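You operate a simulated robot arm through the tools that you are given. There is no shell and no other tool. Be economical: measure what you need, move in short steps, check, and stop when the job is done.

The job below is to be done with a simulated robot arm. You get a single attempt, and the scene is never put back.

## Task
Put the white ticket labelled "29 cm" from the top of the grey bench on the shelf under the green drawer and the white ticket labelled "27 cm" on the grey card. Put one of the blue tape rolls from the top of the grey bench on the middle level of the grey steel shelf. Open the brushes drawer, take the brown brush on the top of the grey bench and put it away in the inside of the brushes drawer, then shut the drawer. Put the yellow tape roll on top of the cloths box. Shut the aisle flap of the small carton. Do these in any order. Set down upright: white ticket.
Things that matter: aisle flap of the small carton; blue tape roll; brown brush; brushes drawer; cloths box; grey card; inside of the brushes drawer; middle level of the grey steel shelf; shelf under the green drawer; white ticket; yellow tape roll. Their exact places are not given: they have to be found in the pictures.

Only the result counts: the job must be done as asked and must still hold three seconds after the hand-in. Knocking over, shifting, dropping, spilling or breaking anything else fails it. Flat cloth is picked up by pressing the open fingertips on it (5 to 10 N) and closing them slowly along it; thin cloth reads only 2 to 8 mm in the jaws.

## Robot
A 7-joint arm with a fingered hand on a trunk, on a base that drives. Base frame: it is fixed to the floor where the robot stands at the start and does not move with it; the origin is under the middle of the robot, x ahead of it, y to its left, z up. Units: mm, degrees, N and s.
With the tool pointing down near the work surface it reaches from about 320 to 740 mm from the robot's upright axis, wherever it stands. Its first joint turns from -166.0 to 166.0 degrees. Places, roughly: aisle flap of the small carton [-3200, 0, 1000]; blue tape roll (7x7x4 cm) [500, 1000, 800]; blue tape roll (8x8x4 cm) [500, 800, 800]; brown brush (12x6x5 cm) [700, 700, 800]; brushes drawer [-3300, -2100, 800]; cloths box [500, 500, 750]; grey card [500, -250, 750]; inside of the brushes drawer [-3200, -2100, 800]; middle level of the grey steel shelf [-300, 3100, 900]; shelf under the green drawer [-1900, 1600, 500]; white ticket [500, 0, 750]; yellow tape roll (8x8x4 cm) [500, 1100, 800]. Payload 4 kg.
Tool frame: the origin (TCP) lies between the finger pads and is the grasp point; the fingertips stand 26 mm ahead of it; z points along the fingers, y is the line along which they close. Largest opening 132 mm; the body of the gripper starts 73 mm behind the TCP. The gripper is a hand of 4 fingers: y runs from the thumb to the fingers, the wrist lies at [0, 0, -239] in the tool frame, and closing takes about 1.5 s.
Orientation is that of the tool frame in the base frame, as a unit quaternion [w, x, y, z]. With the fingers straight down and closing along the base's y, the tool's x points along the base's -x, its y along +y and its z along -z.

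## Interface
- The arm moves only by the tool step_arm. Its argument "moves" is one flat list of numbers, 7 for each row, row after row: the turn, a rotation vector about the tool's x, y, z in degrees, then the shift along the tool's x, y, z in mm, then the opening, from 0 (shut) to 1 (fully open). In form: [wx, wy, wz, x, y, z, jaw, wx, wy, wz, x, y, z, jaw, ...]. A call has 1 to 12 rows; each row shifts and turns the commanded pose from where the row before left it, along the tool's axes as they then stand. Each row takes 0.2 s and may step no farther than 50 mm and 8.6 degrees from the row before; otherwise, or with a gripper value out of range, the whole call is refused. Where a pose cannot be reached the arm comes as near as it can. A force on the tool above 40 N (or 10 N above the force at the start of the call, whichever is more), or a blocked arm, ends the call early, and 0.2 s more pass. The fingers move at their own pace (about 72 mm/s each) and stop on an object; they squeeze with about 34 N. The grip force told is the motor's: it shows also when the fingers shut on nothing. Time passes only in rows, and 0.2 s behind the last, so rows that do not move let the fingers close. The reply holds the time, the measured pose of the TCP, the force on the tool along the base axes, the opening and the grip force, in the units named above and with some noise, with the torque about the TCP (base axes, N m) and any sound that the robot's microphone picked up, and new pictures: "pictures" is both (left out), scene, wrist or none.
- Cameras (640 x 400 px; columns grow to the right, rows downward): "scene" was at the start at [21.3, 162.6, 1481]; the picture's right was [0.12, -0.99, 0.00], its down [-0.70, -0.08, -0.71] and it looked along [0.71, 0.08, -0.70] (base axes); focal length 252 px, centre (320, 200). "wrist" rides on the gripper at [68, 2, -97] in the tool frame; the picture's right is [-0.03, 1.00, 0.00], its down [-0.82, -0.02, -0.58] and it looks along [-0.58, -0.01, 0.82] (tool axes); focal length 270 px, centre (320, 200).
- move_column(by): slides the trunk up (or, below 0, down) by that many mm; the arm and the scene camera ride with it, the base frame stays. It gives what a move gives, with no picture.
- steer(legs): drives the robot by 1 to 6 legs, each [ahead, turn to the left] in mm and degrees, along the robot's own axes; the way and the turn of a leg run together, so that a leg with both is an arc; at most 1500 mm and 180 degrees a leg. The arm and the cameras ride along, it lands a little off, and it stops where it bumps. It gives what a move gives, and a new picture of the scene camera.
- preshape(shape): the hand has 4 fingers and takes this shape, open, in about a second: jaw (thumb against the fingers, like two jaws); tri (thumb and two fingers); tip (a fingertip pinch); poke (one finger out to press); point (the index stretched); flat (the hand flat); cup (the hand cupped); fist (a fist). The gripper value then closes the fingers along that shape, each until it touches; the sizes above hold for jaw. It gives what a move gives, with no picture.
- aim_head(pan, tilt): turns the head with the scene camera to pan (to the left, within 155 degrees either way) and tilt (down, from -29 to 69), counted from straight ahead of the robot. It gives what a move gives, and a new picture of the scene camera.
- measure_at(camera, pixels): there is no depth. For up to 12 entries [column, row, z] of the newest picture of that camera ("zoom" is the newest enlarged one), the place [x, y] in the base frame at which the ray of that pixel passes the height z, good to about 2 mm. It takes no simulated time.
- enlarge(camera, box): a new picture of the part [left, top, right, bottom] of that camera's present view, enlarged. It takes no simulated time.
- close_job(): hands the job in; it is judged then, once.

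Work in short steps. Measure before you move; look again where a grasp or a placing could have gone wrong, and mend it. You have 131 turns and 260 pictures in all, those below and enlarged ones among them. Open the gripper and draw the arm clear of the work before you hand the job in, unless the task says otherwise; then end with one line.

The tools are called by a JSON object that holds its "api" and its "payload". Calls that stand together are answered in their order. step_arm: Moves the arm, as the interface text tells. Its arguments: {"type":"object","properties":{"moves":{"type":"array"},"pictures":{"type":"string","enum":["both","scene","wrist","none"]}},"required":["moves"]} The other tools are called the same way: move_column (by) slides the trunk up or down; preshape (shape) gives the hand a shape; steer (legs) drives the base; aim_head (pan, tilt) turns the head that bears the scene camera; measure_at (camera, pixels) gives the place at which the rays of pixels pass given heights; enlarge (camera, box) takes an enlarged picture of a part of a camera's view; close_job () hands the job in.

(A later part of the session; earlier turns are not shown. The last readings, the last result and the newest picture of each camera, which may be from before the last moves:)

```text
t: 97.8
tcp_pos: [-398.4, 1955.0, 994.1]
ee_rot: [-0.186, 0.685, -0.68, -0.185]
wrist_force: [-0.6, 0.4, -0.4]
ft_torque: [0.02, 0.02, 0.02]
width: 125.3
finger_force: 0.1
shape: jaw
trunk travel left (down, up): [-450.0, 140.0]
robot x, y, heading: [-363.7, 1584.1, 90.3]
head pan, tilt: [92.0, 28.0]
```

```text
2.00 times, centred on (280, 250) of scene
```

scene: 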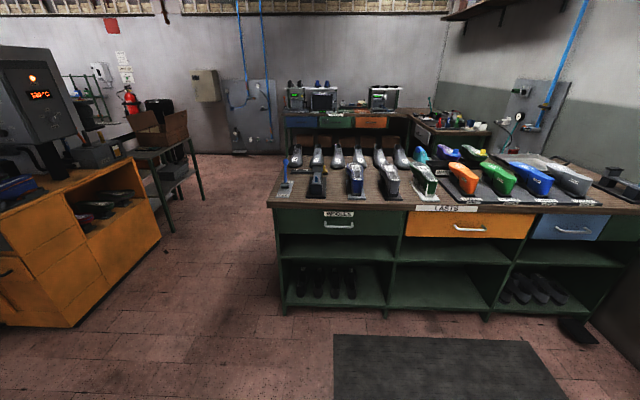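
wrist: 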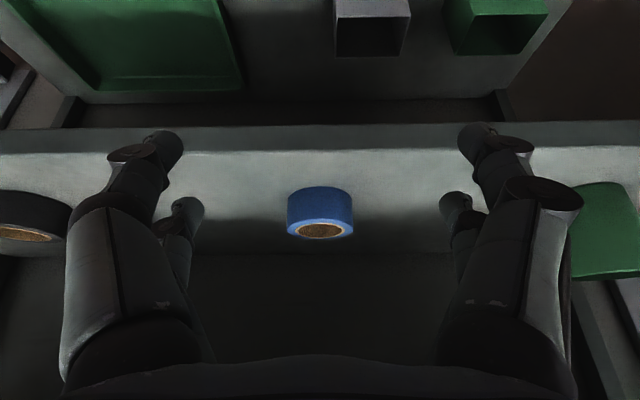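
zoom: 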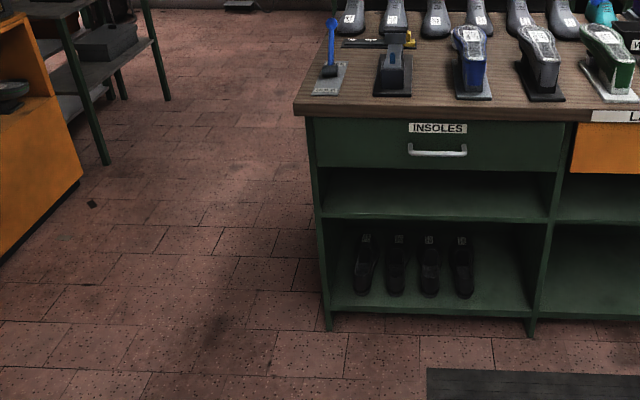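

Measure the shelf geometry: front edge of the shelf under the INSOLES drawer (row ~257), drawer bottom (row ~235), feet.

{"api": "measure_at", "payload": {"camera": "scene", "pixels": [[283.5, 315, 0], [385, 317, 0], [340, 258, 500], [340, 258, 450], [340, 258, 550], [340, 235, 700], [340, 235, 650], [280, 207, 850], [280, 207, 900], [340, 209, 850], [336, 225, 750], [340, 236, 500]]}}

```text
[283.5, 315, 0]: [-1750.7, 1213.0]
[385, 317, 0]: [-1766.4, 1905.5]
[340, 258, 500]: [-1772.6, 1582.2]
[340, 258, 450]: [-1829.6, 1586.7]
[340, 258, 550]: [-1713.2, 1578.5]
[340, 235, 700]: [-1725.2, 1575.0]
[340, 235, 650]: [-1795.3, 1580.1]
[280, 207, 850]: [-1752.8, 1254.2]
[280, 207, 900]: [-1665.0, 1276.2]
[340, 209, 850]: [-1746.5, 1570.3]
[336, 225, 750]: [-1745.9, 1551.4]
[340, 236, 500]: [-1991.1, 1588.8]
```

Shelf front x≈−1760, z≈510, drawer bottom ≈675, so I'll need a 45° tilt with the ticket gripped across its thickness. Return to the bench in front of the 29 cm ticket.

{"api": "steer", "payload": {"legs": [[-1360, 0], [0, -90.3], [363, 0]]}}

{"api": "aim_head", "payload": {"pan": 0, "tilt": 50}}

```text
t: 110.7
tcp_pos: [400.9, 296.5, 993.1]
ee_rot: [0.262, -0.018, 0.965, 0.002]
wrist_force: [0.0, 0.2, 0.5]
ft_torque: [0.01, 0.04, -0.02]
width: 125.2
finger_force: 0.1
shape: jaw
trunk travel left (down, up): [-450.0, 140.0]
robot x, y, heading: [29.1, 248.8, 2.1]
head pan, tilt: [92.0, 28.0]
```

scene: 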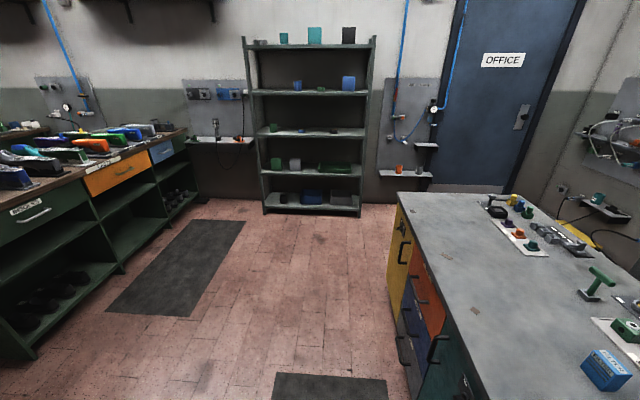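

```text
t: 112.3
tcp_pos: [400.7, 295.4, 992.7]
ee_rot: [0.262, -0.018, 0.965, 0.002]
wrist_force: [0.8, -0.1, -0.7]
ft_torque: [-0.01, -0.01, -0.01]
width: 125.3
finger_force: 0.0
shape: jaw
trunk travel left (down, up): [-450.0, 140.0]
robot x, y, heading: [35.4, 251.7, 2.2]
head pan, tilt: [0.0, 50.0]
```

scene: 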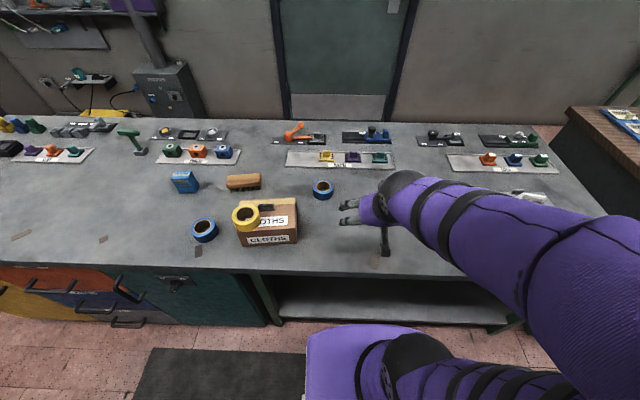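

The ticket is behind the arm. Rotate the hand to vertical, yaw +90°, moving toward it.

{"api": "step_arm", "payload": {"moves": [0, 7.5, 0, 0, 0, 0, 1, 0, 7.5, 0, 0, 0, 0, 1, 0, 7.5, 0, 0, 0, 0, 1, 0, 7.5, 0, 0, 0, 0, 1, 0, 0, 8.5, 0, 0, 0, 1, 0, 0, 8.5, 0, 0, 0, 1, 0, 0, 8.5, 0, 0, 0, 1, 0, 0, 8.5, 0, 0, 0, 1, 0, 0, 8.5, 0, 0, 0, 1, 0, 0, 8.5, 0, 0, 0, 1, 0, 0, 8.5, 0, 0, 0, 1, 0, 0, 8.5, 0, 0, 0, 1], "pictures": "none"}}

{"api": "step_arm", "payload": {"moves": [0, 0, 8.5, 0, 0, 0, 1, 0, 0, 8.5, 0, 0, 0, 1, 0, 0, 7.5, 0, 0, 0, 1, 0, 0, 0, -25, 40, 0, 1, 0, 0, 0, -25, 40, 0, 1, 0, 0, 0, -20, 40, 0, 1, 0, 0, 0, 0, 0, 0, 1]}}

```text
t: 114.9
tcp_pos: [400.2, 295.2, 994.9]
ee_rot: [0.004, 0.545, 0.838, 0.0]
wrist_force: [0.3, 1.1, 0.3]
ft_torque: [-0.01, 0.01, 0.03]
width: 131.9
finger_force: 0.1
shape: jaw
trunk travel left (down, up): [-450.0, 140.0]
robot x, y, heading: [30.3, 256.1, 2.1]
head pan, tilt: [0.0, 50.0]
```

```text
t: 116.5
tcp_pos: [518.9, 222.6, 992.9]
ee_rot: [0.003, 0.71, 0.704, 0.002]
wrist_force: [0.9, 0.8, -0.6]
ft_torque: [-0.01, 0.03, 0.02]
width: 131.8
finger_force: 0.1
shape: jaw
trunk travel left (down, up): [-450.0, 140.0]
robot x, y, heading: [33.1, 250.7, 2.2]
head pan, tilt: [0.0, 50.0]
```

scene: 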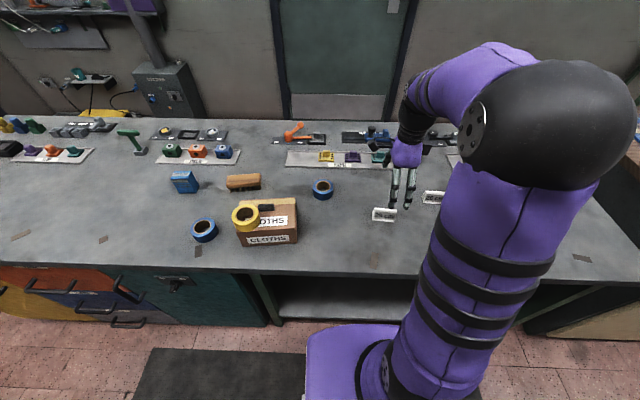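
wrist: 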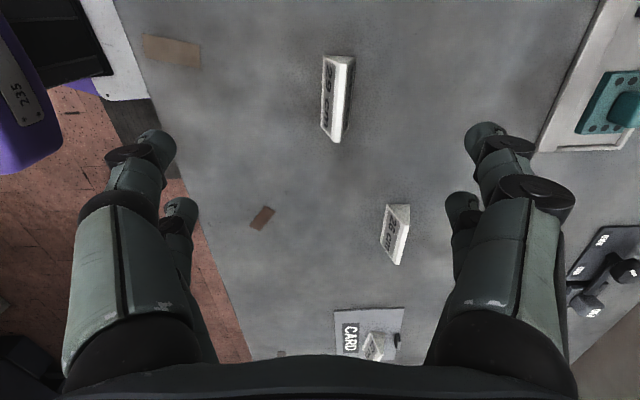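

{"api": "enlarge", "payload": {"camera": "wrist", "box": [260, 40, 420, 140]}}

{"api": "measure_at", "payload": {"camera": "wrist", "pixels": [[324, 56, 797], [319.5, 130, 797], [354, 57, 837], [338, 141, 837], [331, 141, 837], [345, 60, 837]]}}

```text
4.00 times, centred on (340, 90) of wrist
```

zoom: 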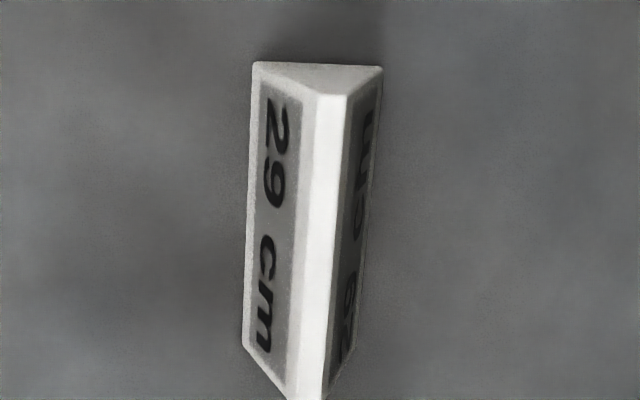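

```text
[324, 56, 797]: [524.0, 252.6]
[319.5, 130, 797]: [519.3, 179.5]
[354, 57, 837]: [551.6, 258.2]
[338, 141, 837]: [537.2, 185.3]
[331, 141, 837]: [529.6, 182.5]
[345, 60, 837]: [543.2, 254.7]
```

The ticket is a symmetric A-frame: base x≈522–553, centre (537,217). Tilt 45° toward −y, half-close and descend to z≈853.

{"api": "step_arm", "payload": {"moves": [0, -7.5, 0, -6, 18, 0, 0.8, 0, -7.5, 0, 0, 0, 0, 0.6, 0, -7.5, 0, 0, 0, 0, 0.55, 0, -7.5, 0, 0, 0, 0, 0.55, 0, -7.5, 0, 0, 0, 0, 0.55, 0, -7.5, 0, 0, 0, 0, 0.55, 0, 0, 0, 33, 0, 33, 0.55, 0, 0, 0, 33, 0, 33, 0.55, 0, 0, 0, 33, 0, 33, 0.55, 0, 0, 0, 0, 0, 0, 0.55]}}

{"api": "enlarge", "payload": {"camera": "scene", "box": [336, 150, 464, 230]}}

```text
t: 118.7
tcp_pos: [537.9, 215.9, 855.1]
ee_rot: [0.273, 0.656, 0.649, -0.272]
wrist_force: [0.7, -0.7, 0.2]
ft_torque: [0.0, 0.02, 0.0]
width: 72.9
finger_force: 0.1
shape: jaw
trunk travel left (down, up): [-450.0, 140.0]
robot x, y, heading: [31.0, 253.7, 2.3]
head pan, tilt: [0.0, 50.0]
```

scene: 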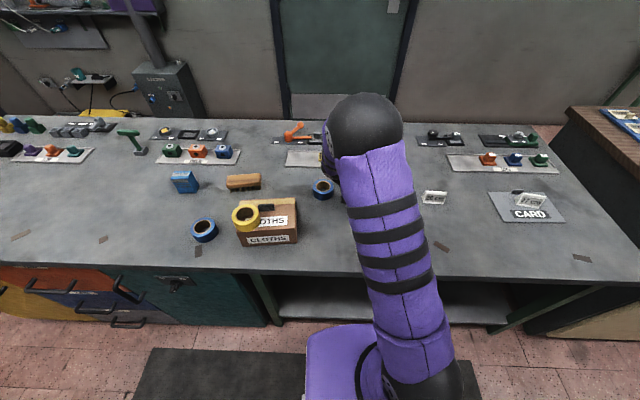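
wrist: 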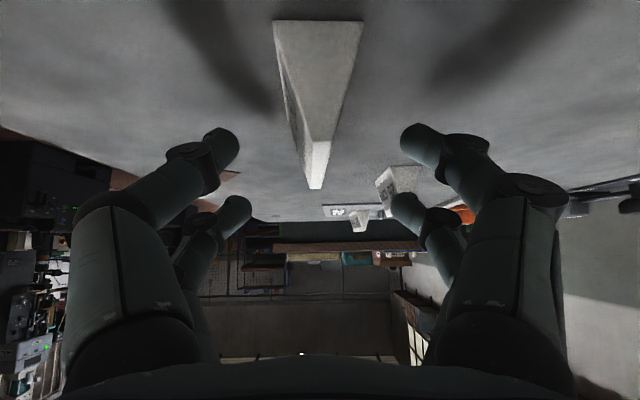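

```text
5.00 times, centred on (400, 190) of scene
```

zoom: 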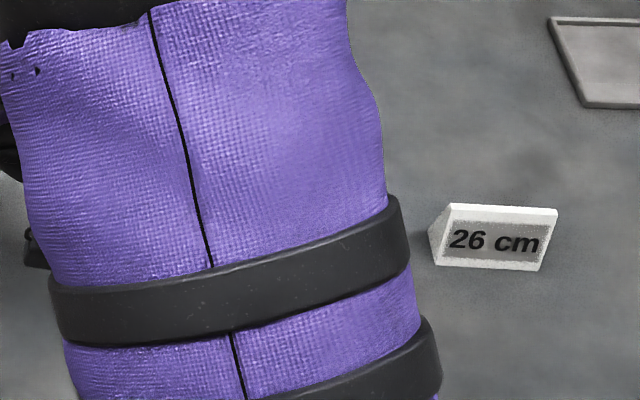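

The ridge is centred (col ~317). Lower 26 mm in small steps and check the force.

{"api": "step_arm", "payload": {"moves": [0, 0, 0, 7, 0, 7, 0.55, 0, 0, 0, 5, 0, 5, 0.55, 0, 0, 0, 3.5, 0, 3.5, 0.55, 0, 0, 0, 3, 0, 3, 0.55, 0, 0, 0, 0, 0, 0, 0.55], "pictures": "wrist"}}

```text
t: 120.0
tcp_pos: [538.7, 216.2, 834.4]
ee_rot: [0.278, 0.657, 0.647, -0.271]
wrist_force: [0.2, 3.2, 20.6]
ft_torque: [0.03, 0.01, 0.03]
width: 73.2
finger_force: 0.0
shape: jaw
trunk travel left (down, up): [-450.0, 140.0]
robot x, y, heading: [30.1, 254.3, 2.1]
head pan, tilt: [0.0, 50.0]
stopped in row 5: the force on the tool passed its limit at 42 N (the readings are from after the stop); the commanded pose is now the measured one
```

wrist: 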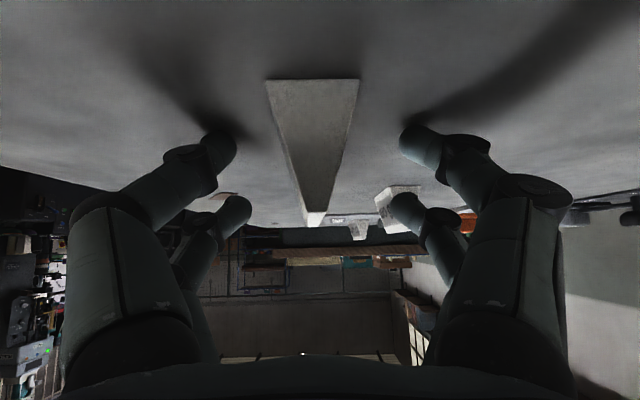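

Lowest finger point is ~40 below the TCP. Raise slightly, close to 0.35, then try lowering a few mm before the final squeeze.

{"api": "step_arm", "payload": {"moves": [0, 0, 0, -3, 0, -3, 0.45, 0, 0, 0, 0, 0, 0, 0.38, 0, 0, 0, 0, 0, 0, 0.36, 0, 0, 0, 2.5, 0, 2.5, 0.36, 0, 0, 0, 2.5, 0, 2.5, 0.36, 0, 0, 0, 0, 0, 0, 0.36], "pictures": "wrist"}}

```text
t: 121.2
tcp_pos: [539.8, 216.3, 835.7]
ee_rot: [0.281, 0.657, 0.646, -0.27]
wrist_force: [-5.2, 6.2, 23.6]
ft_torque: [-0.58, 0.15, -0.15]
width: 17.7
finger_force: 34.1
shape: jaw
trunk travel left (down, up): [-450.0, 140.0]
robot x, y, heading: [27.7, 252.8, 2.4]
head pan, tilt: [0.0, 50.0]
stopped in row 5: the force on the tool passed its limit at 45 N (the readings are from after the stop); the commanded pose is now the measured one
```

wrist: 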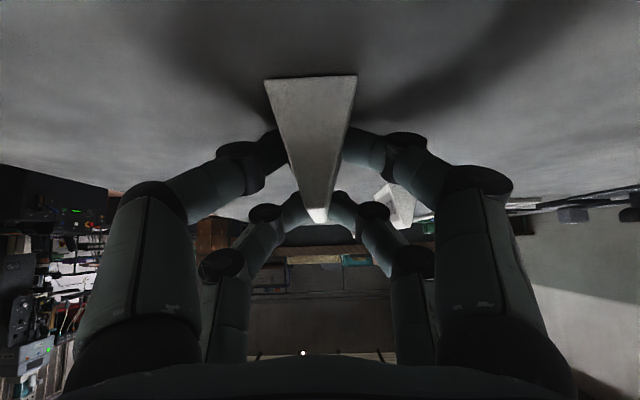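

Both pairs now touch the ticket. Complete the squeeze and lift 30 mm to test.

{"api": "step_arm", "payload": {"moves": [0, 0, 0, 0, 0, 0, 0.2, 0, 0, 0, 0, 0, 0, 0, 0, 0, 0, -1, 0, -1, 0, 0, 0, 0, 0, 0, 0, 0, 0, 0, 0, -10, 0, -10, 0, 0, 0, 0, -12, 0, -12, 0, 0, 0, 0, 0, 0, 0, 0], "pictures": "wrist"}}

```text
t: 122.8
tcp_pos: [540.0, 215.7, 865.8]
ee_rot: [0.278, 0.657, 0.647, -0.271]
wrist_force: [0.8, 0.3, -0.3]
ft_torque: [-0.02, 0.0, 0.01]
width: 18.3
finger_force: 34.0
shape: jaw
trunk travel left (down, up): [-450.0, 140.0]
robot x, y, heading: [33.8, 252.5, 2.4]
head pan, tilt: [0.0, 50.0]
```

wrist: 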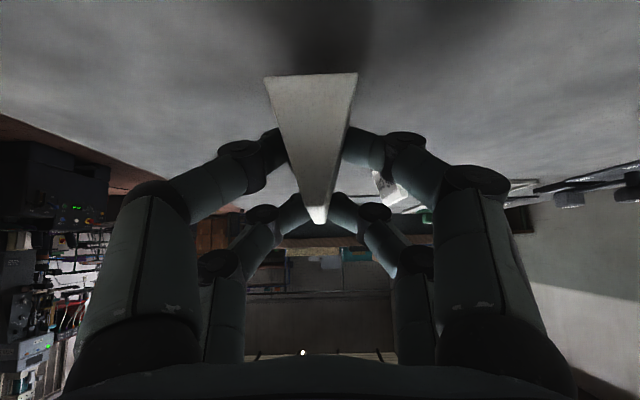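

Held firmly and unmoved. Lift and yaw back −90° about the vertical.

{"api": "step_arm", "payload": {"moves": [0, 0, 0, -33, 0, -33, 0, 0, 0, 0, -33, 0, -33, 0, -5.8, 0, -5.8, 0, 0, 0, 0, -5.8, 0, -5.8, 0, 0, 0, 0, -5.8, 0, -5.8, 0, 0, 0, 0, -5.8, 0, -5.8, 0, 0, 0, 0, -5.8, 0, -5.8, 0, 0, 0, 0, -5.8, 0, -5.8, 0, 0, 0, 0, -5.8, 0, -5.8, 0, 0, 0, 0, -5.8, 0, -5.8, 0, 0, 0, 0, -5.8, 0, -5.8, 0, 0, 0, 0, -5.8, 0, -5.8, 0, 0, 0, 0], "pictures": "none"}}

{"api": "step_arm", "payload": {"moves": [-5.6, 0, -5.6, 0, 0, 0, 0, 0, 0, 0, 25, 10, -25, 0, 0, 0, 0, 25, 10, -25, 0, 0, 0, 0, 20, 5, -20, 0, 0, 0, 0, 0, 0, 0, 0]}}

```text
t: 125.3
tcp_pos: [539.6, 218.1, 958.8]
ee_rot: [0.389, 0.067, 0.918, -0.033]
wrist_force: [-0.2, 1.0, 0.5]
ft_torque: [0.01, -0.01, -0.01]
width: 17.9
finger_force: 34.3
shape: jaw
trunk travel left (down, up): [-450.0, 140.0]
robot x, y, heading: [29.7, 253.7, 2.2]
head pan, tilt: [0.0, 50.0]
```

```text
t: 126.5
tcp_pos: [489.6, 255.4, 980.8]
ee_rot: [0.38, 0.042, 0.924, -0.028]
wrist_force: [-0.8, 0.4, 0.1]
ft_torque: [0.0, 0.0, 0.0]
width: 17.7
finger_force: 34.1
shape: jaw
out of reach, approached as far as the arm can: row 1, 3, 4
trunk travel left (down, up): [-450.0, 140.0]
robot x, y, heading: [29.3, 251.1, 2.2]
head pan, tilt: [0.0, 50.0]
```

scene: 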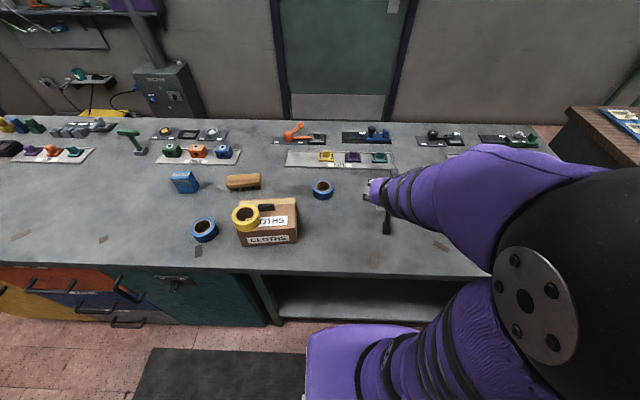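
wrist: 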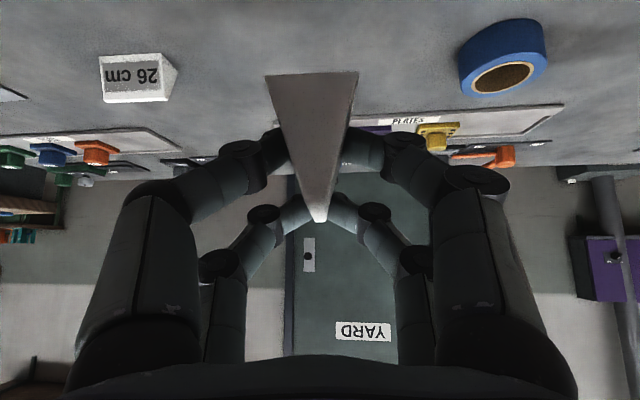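

Drive to face the island at y≈1380.

{"api": "steer", "payload": {"legs": [[-400, 0], [0, 87.8], [1140, 0], [0, 90], [600, 0]]}}

{"api": "aim_head", "payload": {"pan": 0, "tilt": 45}}

```text
t: 145.8
tcp_pos: [-1449.4, 1404.2, 979.3]
ee_rot: [-0.036, 0.923, -0.064, -0.379]
wrist_force: [0.1, -0.1, 0.1]
ft_torque: [0.0, 0.01, 0.02]
width: 17.6
finger_force: 34.6
shape: jaw
trunk travel left (down, up): [-450.0, 140.0]
robot x, y, heading: [-985.8, 1383.6, 179.5]
head pan, tilt: [0.0, 50.0]
```

scene: 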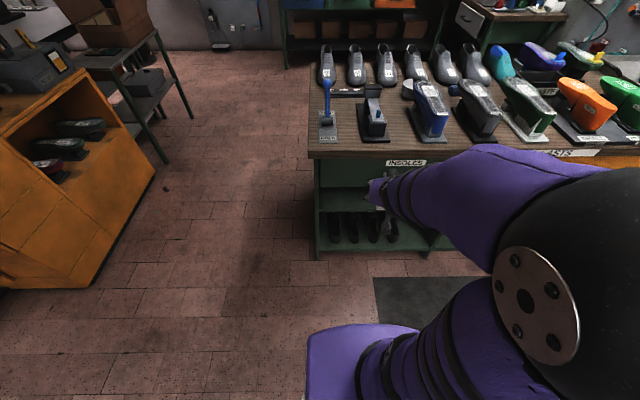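

```text
t: 146.5
tcp_pos: [-1449.4, 1404.8, 980.5]
ee_rot: [-0.037, 0.923, -0.064, -0.378]
wrist_force: [0.3, -0.1, -0.1]
ft_torque: [-0.05, 0.0, 0.03]
width: 17.7
finger_force: 34.0
shape: jaw
trunk travel left (down, up): [-450.0, 140.0]
robot x, y, heading: [-991.0, 1383.6, 179.4]
head pan, tilt: [0.0, 45.0]
```

scene: 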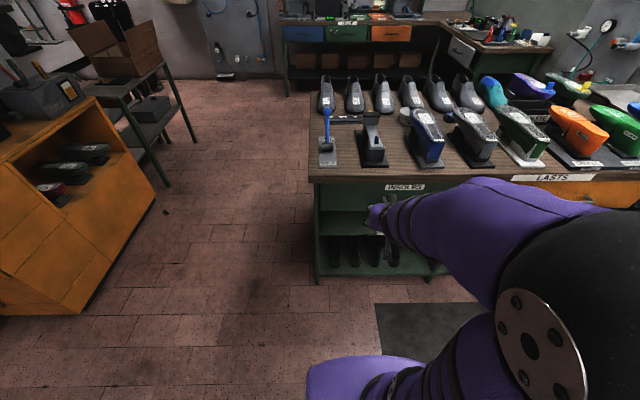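

Lower the trunk 370 so the hand faces the shelf opening.

{"api": "move_column", "payload": {"by": -370}}

{"api": "aim_head", "payload": {"pan": 0, "tilt": 30}}

{"api": "step_arm", "payload": {"moves": [0, 0, 0, 0, 0, 0, 0], "pictures": "wrist"}}

```text
t: 150.1
tcp_pos: [-1447.8, 1405.0, 609.5]
ee_rot: [-0.037, 0.923, -0.064, -0.379]
wrist_force: [-0.7, 0.3, -0.3]
ft_torque: [-0.01, 0.03, 0.01]
width: 17.7
finger_force: 34.0
shape: jaw
trunk travel left (down, up): [-80.0, 510.0]
robot x, y, heading: [-986.6, 1388.4, 179.6]
head pan, tilt: [0.0, 45.0]
```

```text
t: 150.8
tcp_pos: [-1448.1, 1404.6, 609.6]
ee_rot: [-0.037, 0.923, -0.064, -0.379]
wrist_force: [0.7, -0.2, -0.5]
ft_torque: [0.04, -0.01, -0.02]
width: 17.7
finger_force: 34.5
shape: jaw
trunk travel left (down, up): [-80.0, 510.0]
robot x, y, heading: [-984.9, 1386.9, 179.4]
head pan, tilt: [0.0, 30.0]
```

scene: 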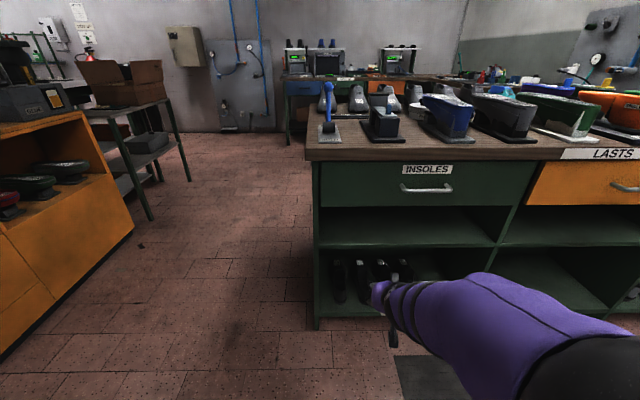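

```text
t: 151.2
tcp_pos: [-1448.5, 1405.5, 610.0]
ee_rot: [-0.036, 0.923, -0.064, -0.378]
wrist_force: [0.2, 0.9, 0.2]
ft_torque: [0.03, 0.0, -0.01]
width: 17.9
finger_force: 34.0
shape: jaw
trunk travel left (down, up): [-80.0, 510.0]
robot x, y, heading: [-987.9, 1388.2, 179.7]
head pan, tilt: [0.0, 30.0]
```

wrist: 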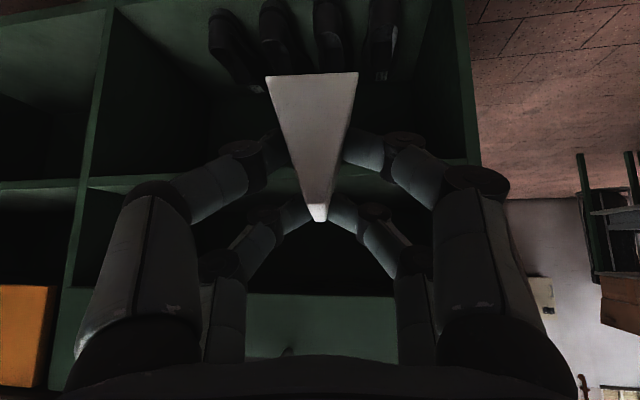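

{"api": "measure_at", "payload": {"camera": "scene", "pixels": [[400, 248, 500], [400, 248, 530], [400, 207, 680], [400, 207, 650], [428, 190, 720], [403, 186, 720], [455, 188, 720], [318, 210, 660], [490, 245, 510], [318, 330, 0]]}}

{"api": "enlarge", "payload": {"camera": "scene", "box": [300, 150, 540, 300]}}

{"api": "measure_at", "payload": {"camera": "wrist", "pixels": [[150, 182, 500], [150, 182, 520], [360, 296, 680], [360, 296, 650]]}}

```text
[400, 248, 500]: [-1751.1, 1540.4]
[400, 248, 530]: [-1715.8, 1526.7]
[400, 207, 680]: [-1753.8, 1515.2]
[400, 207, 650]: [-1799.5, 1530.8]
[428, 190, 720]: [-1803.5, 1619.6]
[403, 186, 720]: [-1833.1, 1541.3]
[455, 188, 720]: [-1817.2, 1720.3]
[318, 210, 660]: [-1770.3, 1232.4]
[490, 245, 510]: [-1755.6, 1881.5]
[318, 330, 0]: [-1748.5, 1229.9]
```

```text
2.67 times, centred on (420, 225) of scene
```

zoom: 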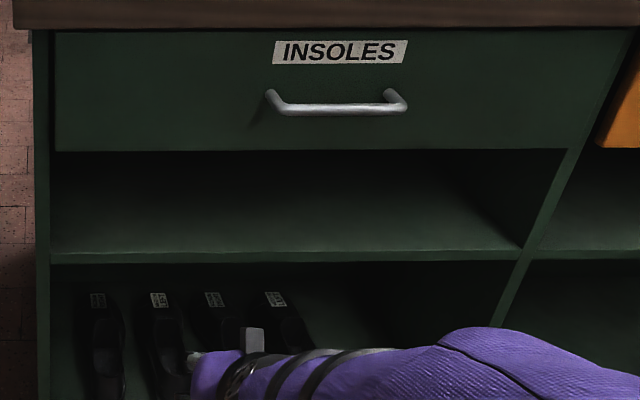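

```text
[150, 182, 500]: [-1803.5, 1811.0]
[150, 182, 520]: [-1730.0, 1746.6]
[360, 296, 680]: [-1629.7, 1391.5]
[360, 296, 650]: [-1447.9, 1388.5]
```

Shelf top ≈513, drawer bottom ≈681, front x≈−1752. Lower 33 and drive forward 290.

{"api": "move_column", "payload": {"by": -33}}

{"api": "steer", "payload": {"legs": [[290, 0]]}}

{"api": "step_arm", "payload": {"moves": [0, 0, 0, 0, 0, 0, 0], "pictures": "wrist"}}

```text
t: 152.0
tcp_pos: [-1447.2, 1404.8, 577.9]
ee_rot: [-0.037, 0.922, -0.064, -0.379]
wrist_force: [0.9, -0.2, 0.4]
ft_torque: [-0.01, -0.02, 0.02]
width: 17.8
finger_force: 34.2
shape: jaw
trunk travel left (down, up): [-47.0, 543.0]
robot x, y, heading: [-987.4, 1386.2, 179.4]
head pan, tilt: [0.0, 30.0]
```

```text
t: 154.0
tcp_pos: [-1736.4, 1407.8, 576.3]
ee_rot: [-0.036, 0.922, -0.063, -0.379]
wrist_force: [0.1, -0.4, -0.1]
ft_torque: [0.03, 0.0, -0.02]
width: 17.9
finger_force: 34.1
shape: jaw
trunk travel left (down, up): [-47.0, 543.0]
robot x, y, heading: [-1273.2, 1389.3, 179.6]
head pan, tilt: [0.0, 30.0]
```

scene: 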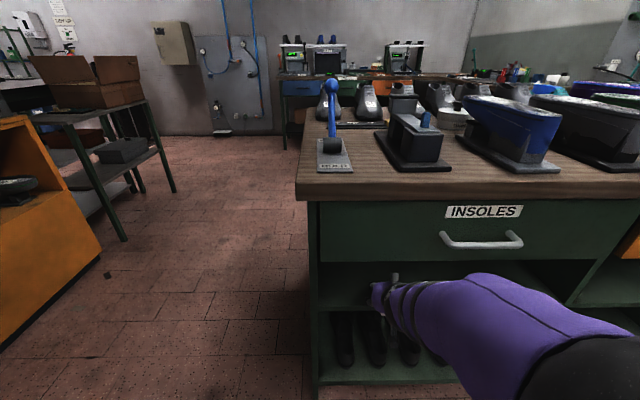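

```text
t: 154.4
tcp_pos: [-1736.2, 1408.2, 577.3]
ee_rot: [-0.036, 0.923, -0.064, -0.379]
wrist_force: [0.5, -0.2, 0.6]
ft_torque: [0.0, 0.01, 0.02]
width: 17.6
finger_force: 33.7
shape: jaw
trunk travel left (down, up): [-47.0, 543.0]
robot x, y, heading: [-1275.6, 1386.9, 179.4]
head pan, tilt: [0.0, 30.0]
```

wrist: 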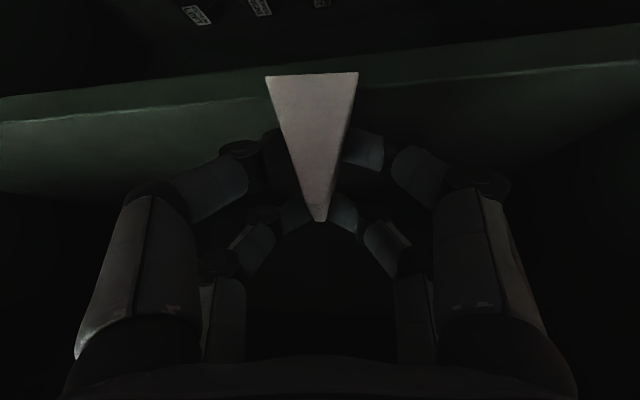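

{"api": "measure_at", "payload": {"camera": "wrist", "pixels": [[180, 104, 513], [450, 80, 513], [180, 104, 500], [450, 80, 530]]}}

{"api": "measure_at", "payload": {"camera": "scene", "pixels": [[340, 309, 513], [340, 309, 500], [340, 262, 680], [440, 240, 720], [520, 240, 720]]}}

{"api": "enlarge", "payload": {"camera": "scene", "box": [300, 200, 540, 350]}}

```text
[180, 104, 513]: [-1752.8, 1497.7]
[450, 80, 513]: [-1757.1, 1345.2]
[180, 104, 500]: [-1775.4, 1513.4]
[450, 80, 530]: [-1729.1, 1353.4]
```

```text
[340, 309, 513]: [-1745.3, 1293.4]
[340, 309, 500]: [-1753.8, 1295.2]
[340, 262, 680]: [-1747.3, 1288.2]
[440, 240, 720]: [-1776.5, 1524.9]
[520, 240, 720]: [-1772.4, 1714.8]
```

```text
2.67 times, centred on (420, 275) of scene
```

zoom: 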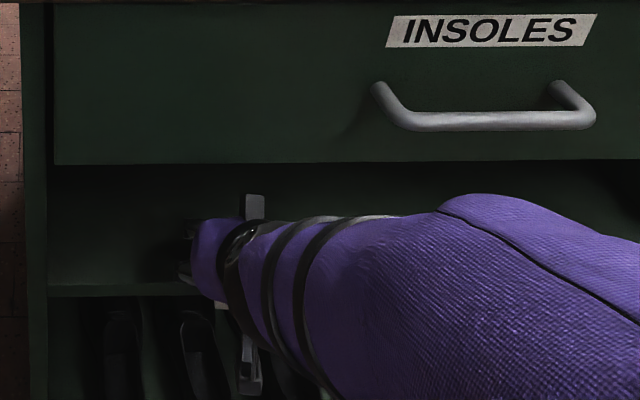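

Confirmed. Move in 65 mm then lower in small steps toward contact.

{"api": "step_arm", "payload": {"moves": [0, 0, 0, -23, 0, 23, 0, 0, 0, 0, -23, 0, 23, 0, 0, 0, 0, 7, 0, 7, 0, 0, 0, 0, 5, 0, 5, 0, 0, 0, 0, 2.5, 0, 2.5, 0, 0, 0, 0, 1, 0, 1, 0, 0, 0, 0, 0, 0, 0, 0]}}

```text
t: 156.0
tcp_pos: [-1801.8, 1417.1, 557.6]
ee_rot: [-0.038, 0.921, -0.065, -0.381]
wrist_force: [4.2, 0.4, 17.7]
ft_torque: [-0.22, 0.36, 0.0]
width: 17.9
finger_force: 34.0
shape: jaw
trunk travel left (down, up): [-47.0, 543.0]
robot x, y, heading: [-1278.1, 1390.5, 179.5]
head pan, tilt: [0.0, 30.0]
```

scene: 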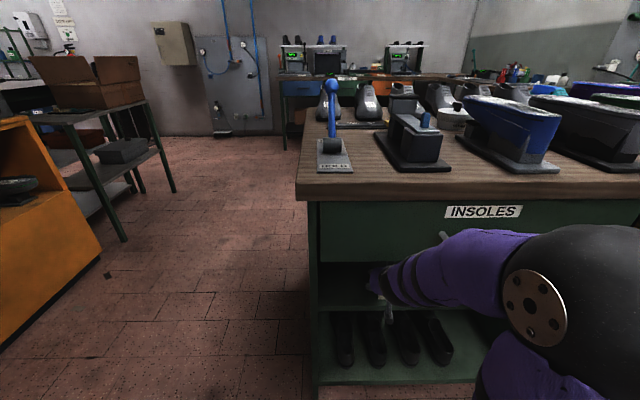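
wrist: 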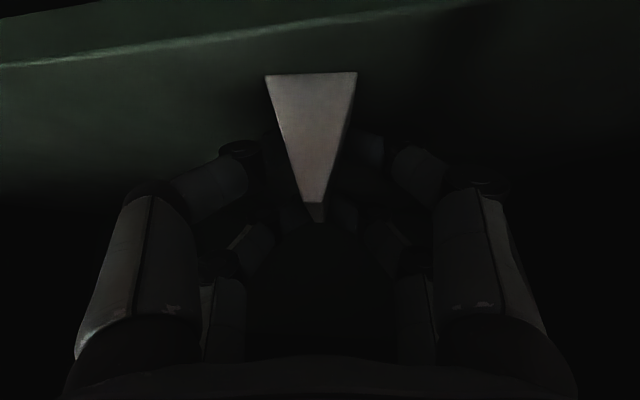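

Contact (18 N). Ease 1.5 mm, open moderately and look.

{"api": "step_arm", "payload": {"moves": [0, 0, 0, -1, 0, -1, 0, 0, 0, 0, 0, 0, 0, 0.2, 0, 0, 0, 0, 0, 0, 0.3, 0, 0, 0, 0, 0, 0, 0.4, 0, 0, 0, 0, 0, 0, 0.45, 0, 0, 0, 0, 0, 0, 0.45], "pictures": "wrist"}}

{"api": "enlarge", "payload": {"camera": "wrist", "box": [200, 30, 440, 250]}}

```text
t: 157.4
tcp_pos: [-1801.6, 1416.7, 555.5]
ee_rot: [-0.037, 0.923, -0.065, -0.379]
wrist_force: [0.0, -0.5, 0.2]
ft_torque: [-0.01, 0.03, 0.0]
width: 58.4
finger_force: 0.0
shape: jaw
trunk travel left (down, up): [-47.0, 543.0]
robot x, y, heading: [-1276.6, 1385.6, 179.6]
head pan, tilt: [0.0, 30.0]
```

wrist: 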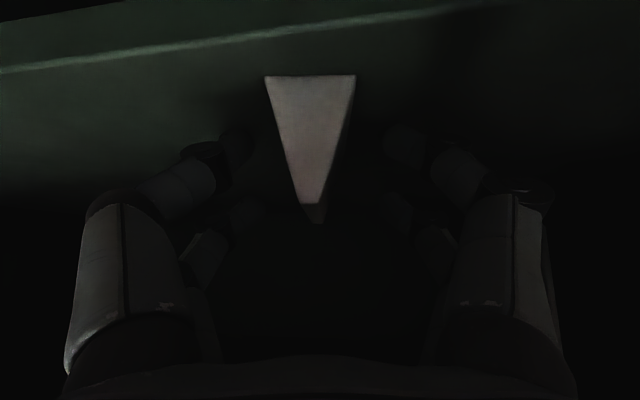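

```text
1.82 times, centred on (320, 140) of wrist
```

zoom: 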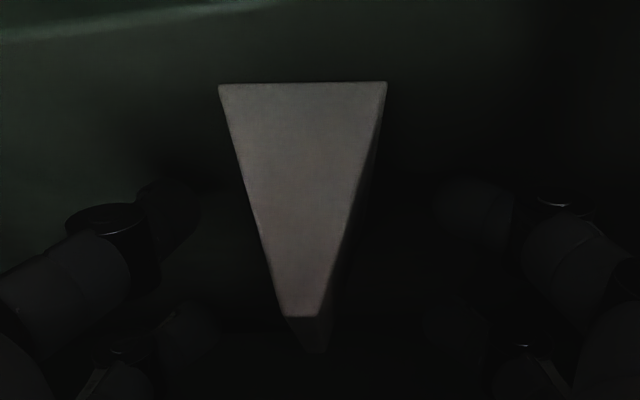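

The ticket stands free. Open a bit more and retreat straight back.

{"api": "step_arm", "payload": {"moves": [0, 0, 0, -3, 0, -3, 0.55, 0, 0, 0, 0, 0, 0, 0.65, 0, 0, 0, 0, 0, 0, 0.65, 0, 0, 0, 14, 0, -14, 0.65, 0, 0, 0, 28, 0, -28, 0.65, 0, 0, 0, 28, 0, -28, 0.65, 0, 0, 0, 0, 0, 0, 0.65], "pictures": "wrist"}}

{"api": "steer", "payload": {"legs": [[-350, 0]]}}

{"api": "enlarge", "payload": {"camera": "scene", "box": [300, 180, 460, 280]}}

```text
t: 159.0
tcp_pos: [-1733.5, 1398.9, 579.9]
ee_rot: [-0.037, 0.923, -0.065, -0.377]
wrist_force: [0.0, -0.2, 0.6]
ft_torque: [-0.04, 0.01, 0.03]
width: 85.5
finger_force: 0.0
shape: jaw
out of reach, approached as far as the arm can: row 5, 6
trunk travel left (down, up): [-47.0, 543.0]
robot x, y, heading: [-1279.7, 1389.0, 179.5]
head pan, tilt: [0.0, 30.0]
```

wrist: 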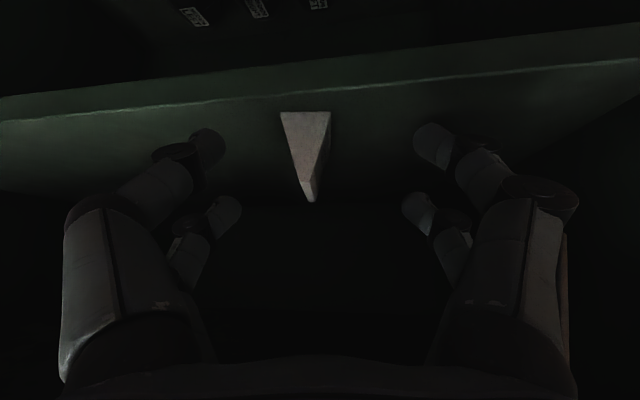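

```text
t: 161.3
tcp_pos: [-1389.4, 1398.8, 579.7]
ee_rot: [-0.037, 0.923, -0.067, -0.377]
wrist_force: [0.3, -0.1, 0.2]
ft_torque: [0.01, -0.03, 0.0]
width: 85.2
finger_force: 0.0
shape: jaw
trunk travel left (down, up): [-47.0, 543.0]
robot x, y, heading: [-933.0, 1385.0, 179.3]
head pan, tilt: [0.0, 30.0]
```

scene: 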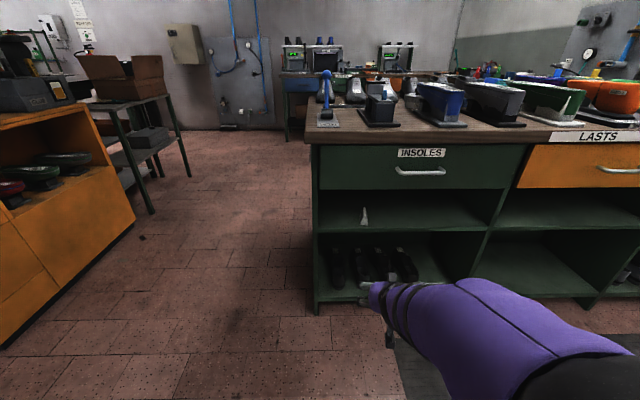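

```text
4.00 times, centred on (380, 230) of scene
```

zoom: 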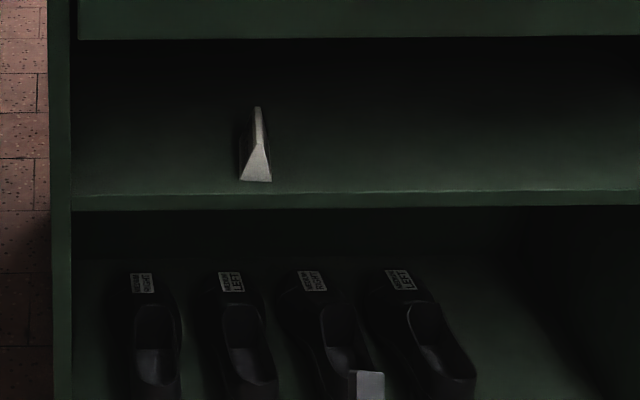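

Ticket 29 stands upright on the shelf. Raise the trunk and look toward the carton.

{"api": "move_column", "payload": {"by": 403}}

{"api": "aim_head", "payload": {"pan": 35, "tilt": 22}}

{"api": "enlarge", "payload": {"camera": "scene", "box": [280, 50, 600, 250]}}

```text
refused: 403 is not a number from -400 to 400
```

```text
t: 162.3
tcp_pos: [-1388.6, 1398.3, 580.5]
ee_rot: [-0.038, 0.923, -0.067, -0.377]
wrist_force: [0.0, -1.4, -0.8]
ft_torque: [-0.03, -0.01, 0.02]
width: 85.3
finger_force: 0.1
shape: jaw
trunk travel left (down, up): [-47.0, 543.0]
robot x, y, heading: [-932.7, 1383.6, 179.1]
head pan, tilt: [35.0, 22.0]
```

scene: 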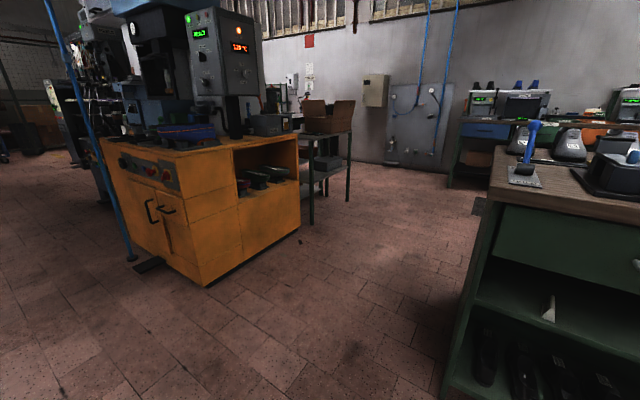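

```text
2.00 times, centred on (440, 150) of scene
```

zoom: 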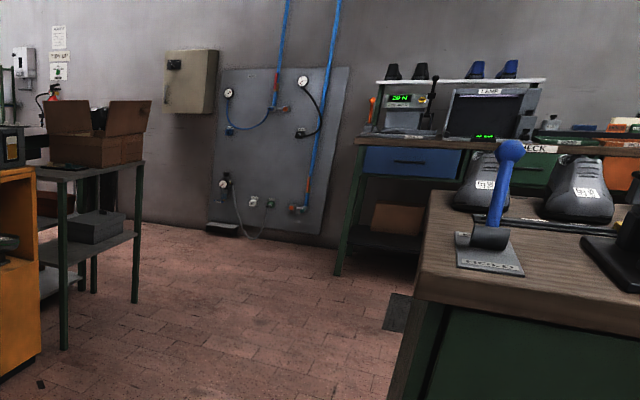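

{"api": "move_column", "payload": {"by": 400}}

{"api": "measure_at", "payload": {"camera": "scene", "pixels": [[208, 285, 0], [300, 232, 0], [312, 223, 0], [347, 201, 0], [440, 395, 0], [131, 258, 0]]}}

{"api": "aim_head", "payload": {"pan": 40, "tilt": 25}}

```text
t: 166.1
tcp_pos: [-1388.5, 1398.4, 981.4]
ee_rot: [-0.038, 0.922, -0.067, -0.379]
wrist_force: [-0.9, -0.5, 0.1]
ft_torque: [0.01, 0.02, 0.01]
width: 85.3
finger_force: 0.1
shape: jaw
trunk travel left (down, up): [-447.0, 143.0]
robot x, y, heading: [-933.2, 1384.5, 179.1]
head pan, tilt: [35.0, 22.0]
```

```text
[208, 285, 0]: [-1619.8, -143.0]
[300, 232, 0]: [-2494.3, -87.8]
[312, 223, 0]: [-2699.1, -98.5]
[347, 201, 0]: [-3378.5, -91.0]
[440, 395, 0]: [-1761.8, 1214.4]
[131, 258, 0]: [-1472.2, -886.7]
```

```text
t: 166.8
tcp_pos: [-1389.1, 1399.2, 980.9]
ee_rot: [-0.037, 0.923, -0.066, -0.377]
wrist_force: [-0.9, 0.1, -0.3]
ft_torque: [0.0, -0.01, -0.04]
width: 85.4
finger_force: 0.2
shape: jaw
trunk travel left (down, up): [-447.0, 143.0]
robot x, y, heading: [-933.9, 1385.4, 179.3]
head pan, tilt: [40.0, 25.0]
```

scene: 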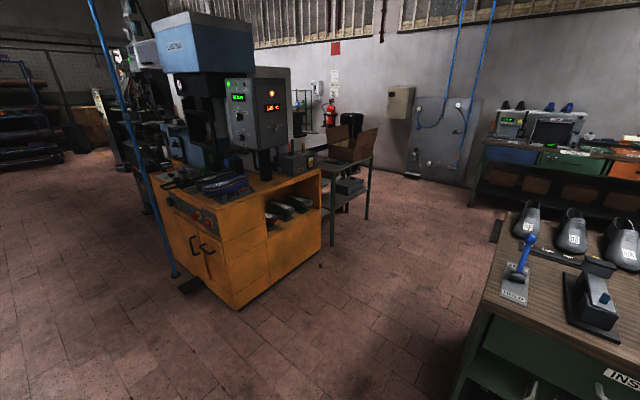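

Machine and table front are at y≈−90; aisle is y −90…1220. Drive down the aisle and face the carton.

{"api": "steer", "payload": {"legs": [[0, 45.7], [950, 0], [0, -45], [1430, 0], [0, 90]]}}

{"api": "aim_head", "payload": {"pan": 0, "tilt": 35}}

```text
t: 187.2
tcp_pos: [-3008.1, 246.1, 980.6]
ee_rot: [0.246, 0.689, 0.618, -0.289]
wrist_force: [1.2, 0.1, 0.6]
ft_torque: [0.0, -0.02, -0.02]
width: 85.6
finger_force: 0.0
shape: jaw
trunk travel left (down, up): [-447.0, 143.0]
robot x, y, heading: [-3008.9, 704.5, -88.3]
head pan, tilt: [40.0, 25.0]
```

scene: 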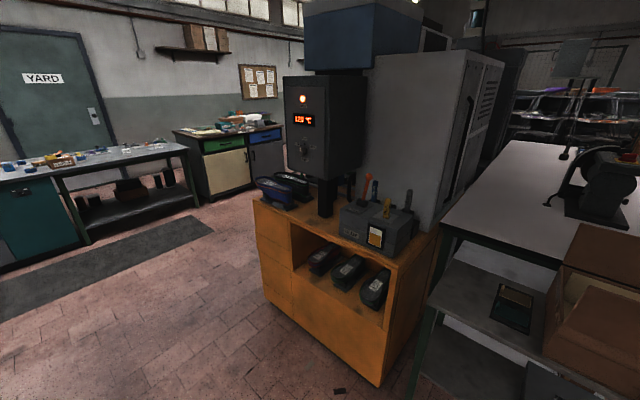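

```text
t: 188.2
tcp_pos: [-3009.1, 245.8, 980.4]
ee_rot: [0.245, 0.689, 0.617, -0.29]
wrist_force: [0.6, -0.1, 0.0]
ft_torque: [-0.01, -0.02, 0.0]
width: 85.2
finger_force: 0.0
shape: jaw
trunk travel left (down, up): [-447.0, 143.0]
robot x, y, heading: [-3009.8, 699.5, -88.7]
head pan, tilt: [0.0, 35.0]
```

scene: 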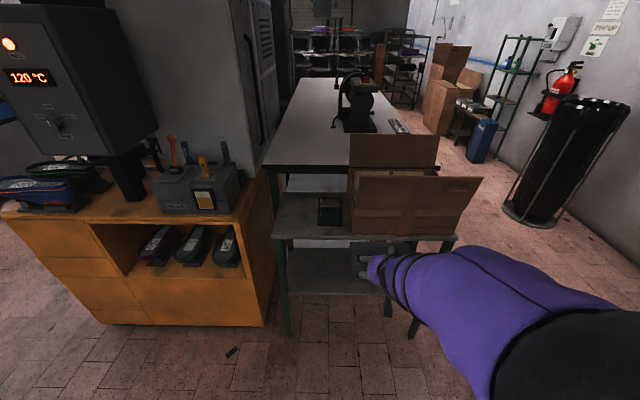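

{"api": "enlarge", "payload": {"camera": "scene", "box": [320, 110, 512, 250]}}

{"api": "step_arm", "payload": {"moves": [0, 0, 0, 0, 0, 0, 0.65], "pictures": "wrist"}}

{"api": "measure_at", "payload": {"camera": "scene", "pixels": [[275, 238, 800], [350, 234, 800], [440, 234, 800], [352, 206, 1000], [462, 206, 1000], [360, 178, 1080], [480, 178, 1080]]}}

```text
2.86 times, centred on (416, 180) of scene
```

zoom: 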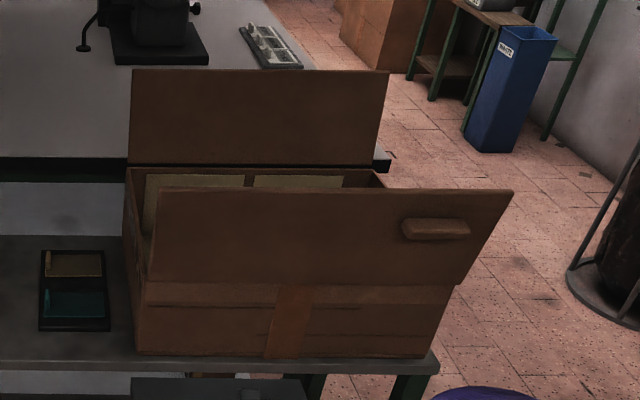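

```text
t: 188.6
tcp_pos: [-3008.1, 246.5, 980.9]
ee_rot: [0.246, 0.689, 0.618, -0.289]
wrist_force: [-0.1, 0.2, 0.5]
ft_torque: [-0.01, -0.03, 0.01]
width: 85.3
finger_force: 0.0
shape: jaw
trunk travel left (down, up): [-447.0, 143.0]
robot x, y, heading: [-3010.9, 705.3, -88.7]
head pan, tilt: [0.0, 35.0]
```

wrist: 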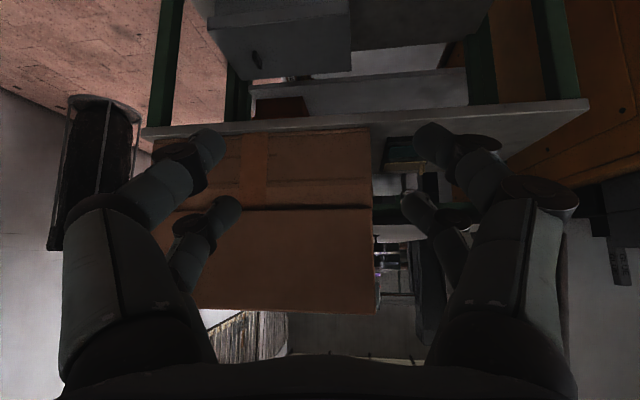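

```text
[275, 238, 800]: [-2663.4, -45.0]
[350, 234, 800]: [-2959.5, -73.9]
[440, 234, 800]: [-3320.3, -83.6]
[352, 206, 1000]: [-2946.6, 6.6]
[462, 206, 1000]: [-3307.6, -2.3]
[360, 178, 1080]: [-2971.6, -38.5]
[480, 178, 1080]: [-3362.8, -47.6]
```

Triangulate flap's top and hinge corners from both views.

{"api": "measure_at", "payload": {"camera": "wrist", "pixels": [[377, 313, 1050], [377, 313, 1080], [377, 313, 1110], [371, 208, 920], [371, 208, 940], [371, 208, 960], [371, 130, 790], [195, 309, 1080]]}}

{"api": "measure_at", "payload": {"camera": "scene", "pixels": [[361.8, 176.5, 1050], [361.8, 176.5, 1080], [361.8, 176.5, 1110], [355.8, 208.5, 920], [355.8, 208.5, 940], [355.8, 208.5, 960], [353, 234, 790], [484, 176.5, 1080], [463, 209, 940], [447, 190, 1030], [441, 150, 1050]]}}

```text
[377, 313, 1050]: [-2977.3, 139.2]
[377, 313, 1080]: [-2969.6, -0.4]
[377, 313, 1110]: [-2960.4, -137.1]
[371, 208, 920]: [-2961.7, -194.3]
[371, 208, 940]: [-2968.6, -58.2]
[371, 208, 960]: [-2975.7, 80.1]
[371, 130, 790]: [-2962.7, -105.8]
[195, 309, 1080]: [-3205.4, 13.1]
```

```text
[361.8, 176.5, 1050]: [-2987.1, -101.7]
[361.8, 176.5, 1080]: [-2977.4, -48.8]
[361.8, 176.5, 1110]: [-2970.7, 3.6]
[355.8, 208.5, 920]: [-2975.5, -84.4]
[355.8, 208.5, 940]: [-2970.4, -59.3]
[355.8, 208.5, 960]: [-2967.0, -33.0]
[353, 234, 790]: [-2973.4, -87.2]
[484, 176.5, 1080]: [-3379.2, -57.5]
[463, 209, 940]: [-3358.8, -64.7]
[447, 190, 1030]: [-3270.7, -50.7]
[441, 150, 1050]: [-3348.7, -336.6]
```

Hinge ≈(y −59, z 940), top ≈(y −35, z 1088), x −2972…−3362; pull tab at x≈−3270. Close the fingers, raise the hand and shift right to x≈−3150, then drive 200 closer.

{"api": "step_arm", "payload": {"moves": [0, 0, 0, -35, 0, -35, 0, 0, 0, 0, -35, 0, -35, 0, 0, 0, 0, 0, -46, 0, 0, 0, 0, 0, 0, -46, 0, 0, 0, 0, 0, 0, -46, 0, 0, 0, 0, 0, 0, 0, 0, 0], "pictures": "none"}}

{"api": "steer", "payload": {"legs": [[190, 0]]}}

{"api": "step_arm", "payload": {"moves": [0, 0, 0, 0, 0, 0, 0], "pictures": "wrist"}}

```text
t: 190.0
tcp_pos: [-3143.2, 263.6, 1083.5]
ee_rot: [0.245, 0.689, 0.618, -0.289]
wrist_force: [-1.0, 0.2, -0.4]
ft_torque: [0.0, -0.02, -0.01]
width: 0.0
finger_force: 34.0
shape: jaw
trunk travel left (down, up): [-447.0, 143.0]
robot x, y, heading: [-3010.8, 705.2, -88.8]
head pan, tilt: [0.0, 35.0]
```

```text
t: 191.6
tcp_pos: [-3141.5, 76.8, 1081.9]
ee_rot: [0.245, 0.69, 0.617, -0.289]
wrist_force: [-0.3, 0.0, -0.7]
ft_torque: [-0.01, 0.0, 0.02]
width: 0.0
finger_force: 33.9
shape: jaw
trunk travel left (down, up): [-447.0, 143.0]
robot x, y, heading: [-3010.0, 514.0, -88.8]
head pan, tilt: [0.0, 35.0]
```

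scene: 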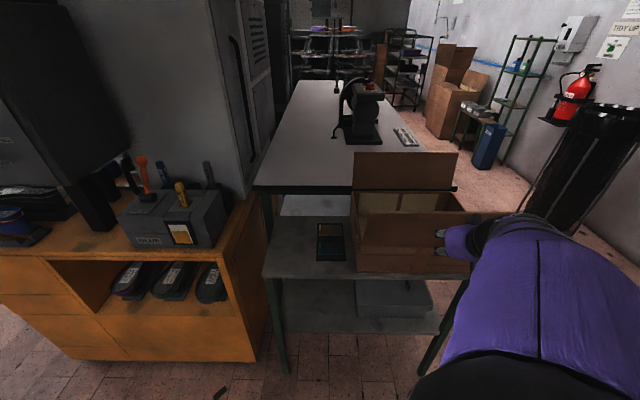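

```text
t: 192.0
tcp_pos: [-3140.3, 75.5, 1083.1]
ee_rot: [0.246, 0.69, 0.617, -0.29]
wrist_force: [-0.2, -0.2, 0.0]
ft_torque: [-0.01, -0.03, 0.0]
width: 0.2
finger_force: 34.7
shape: jaw
trunk travel left (down, up): [-447.0, 143.0]
robot x, y, heading: [-3005.6, 508.9, -88.8]
head pan, tilt: [0.0, 35.0]
```

wrist: 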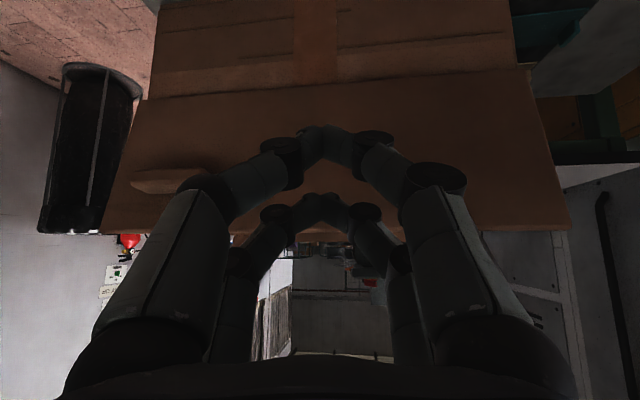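

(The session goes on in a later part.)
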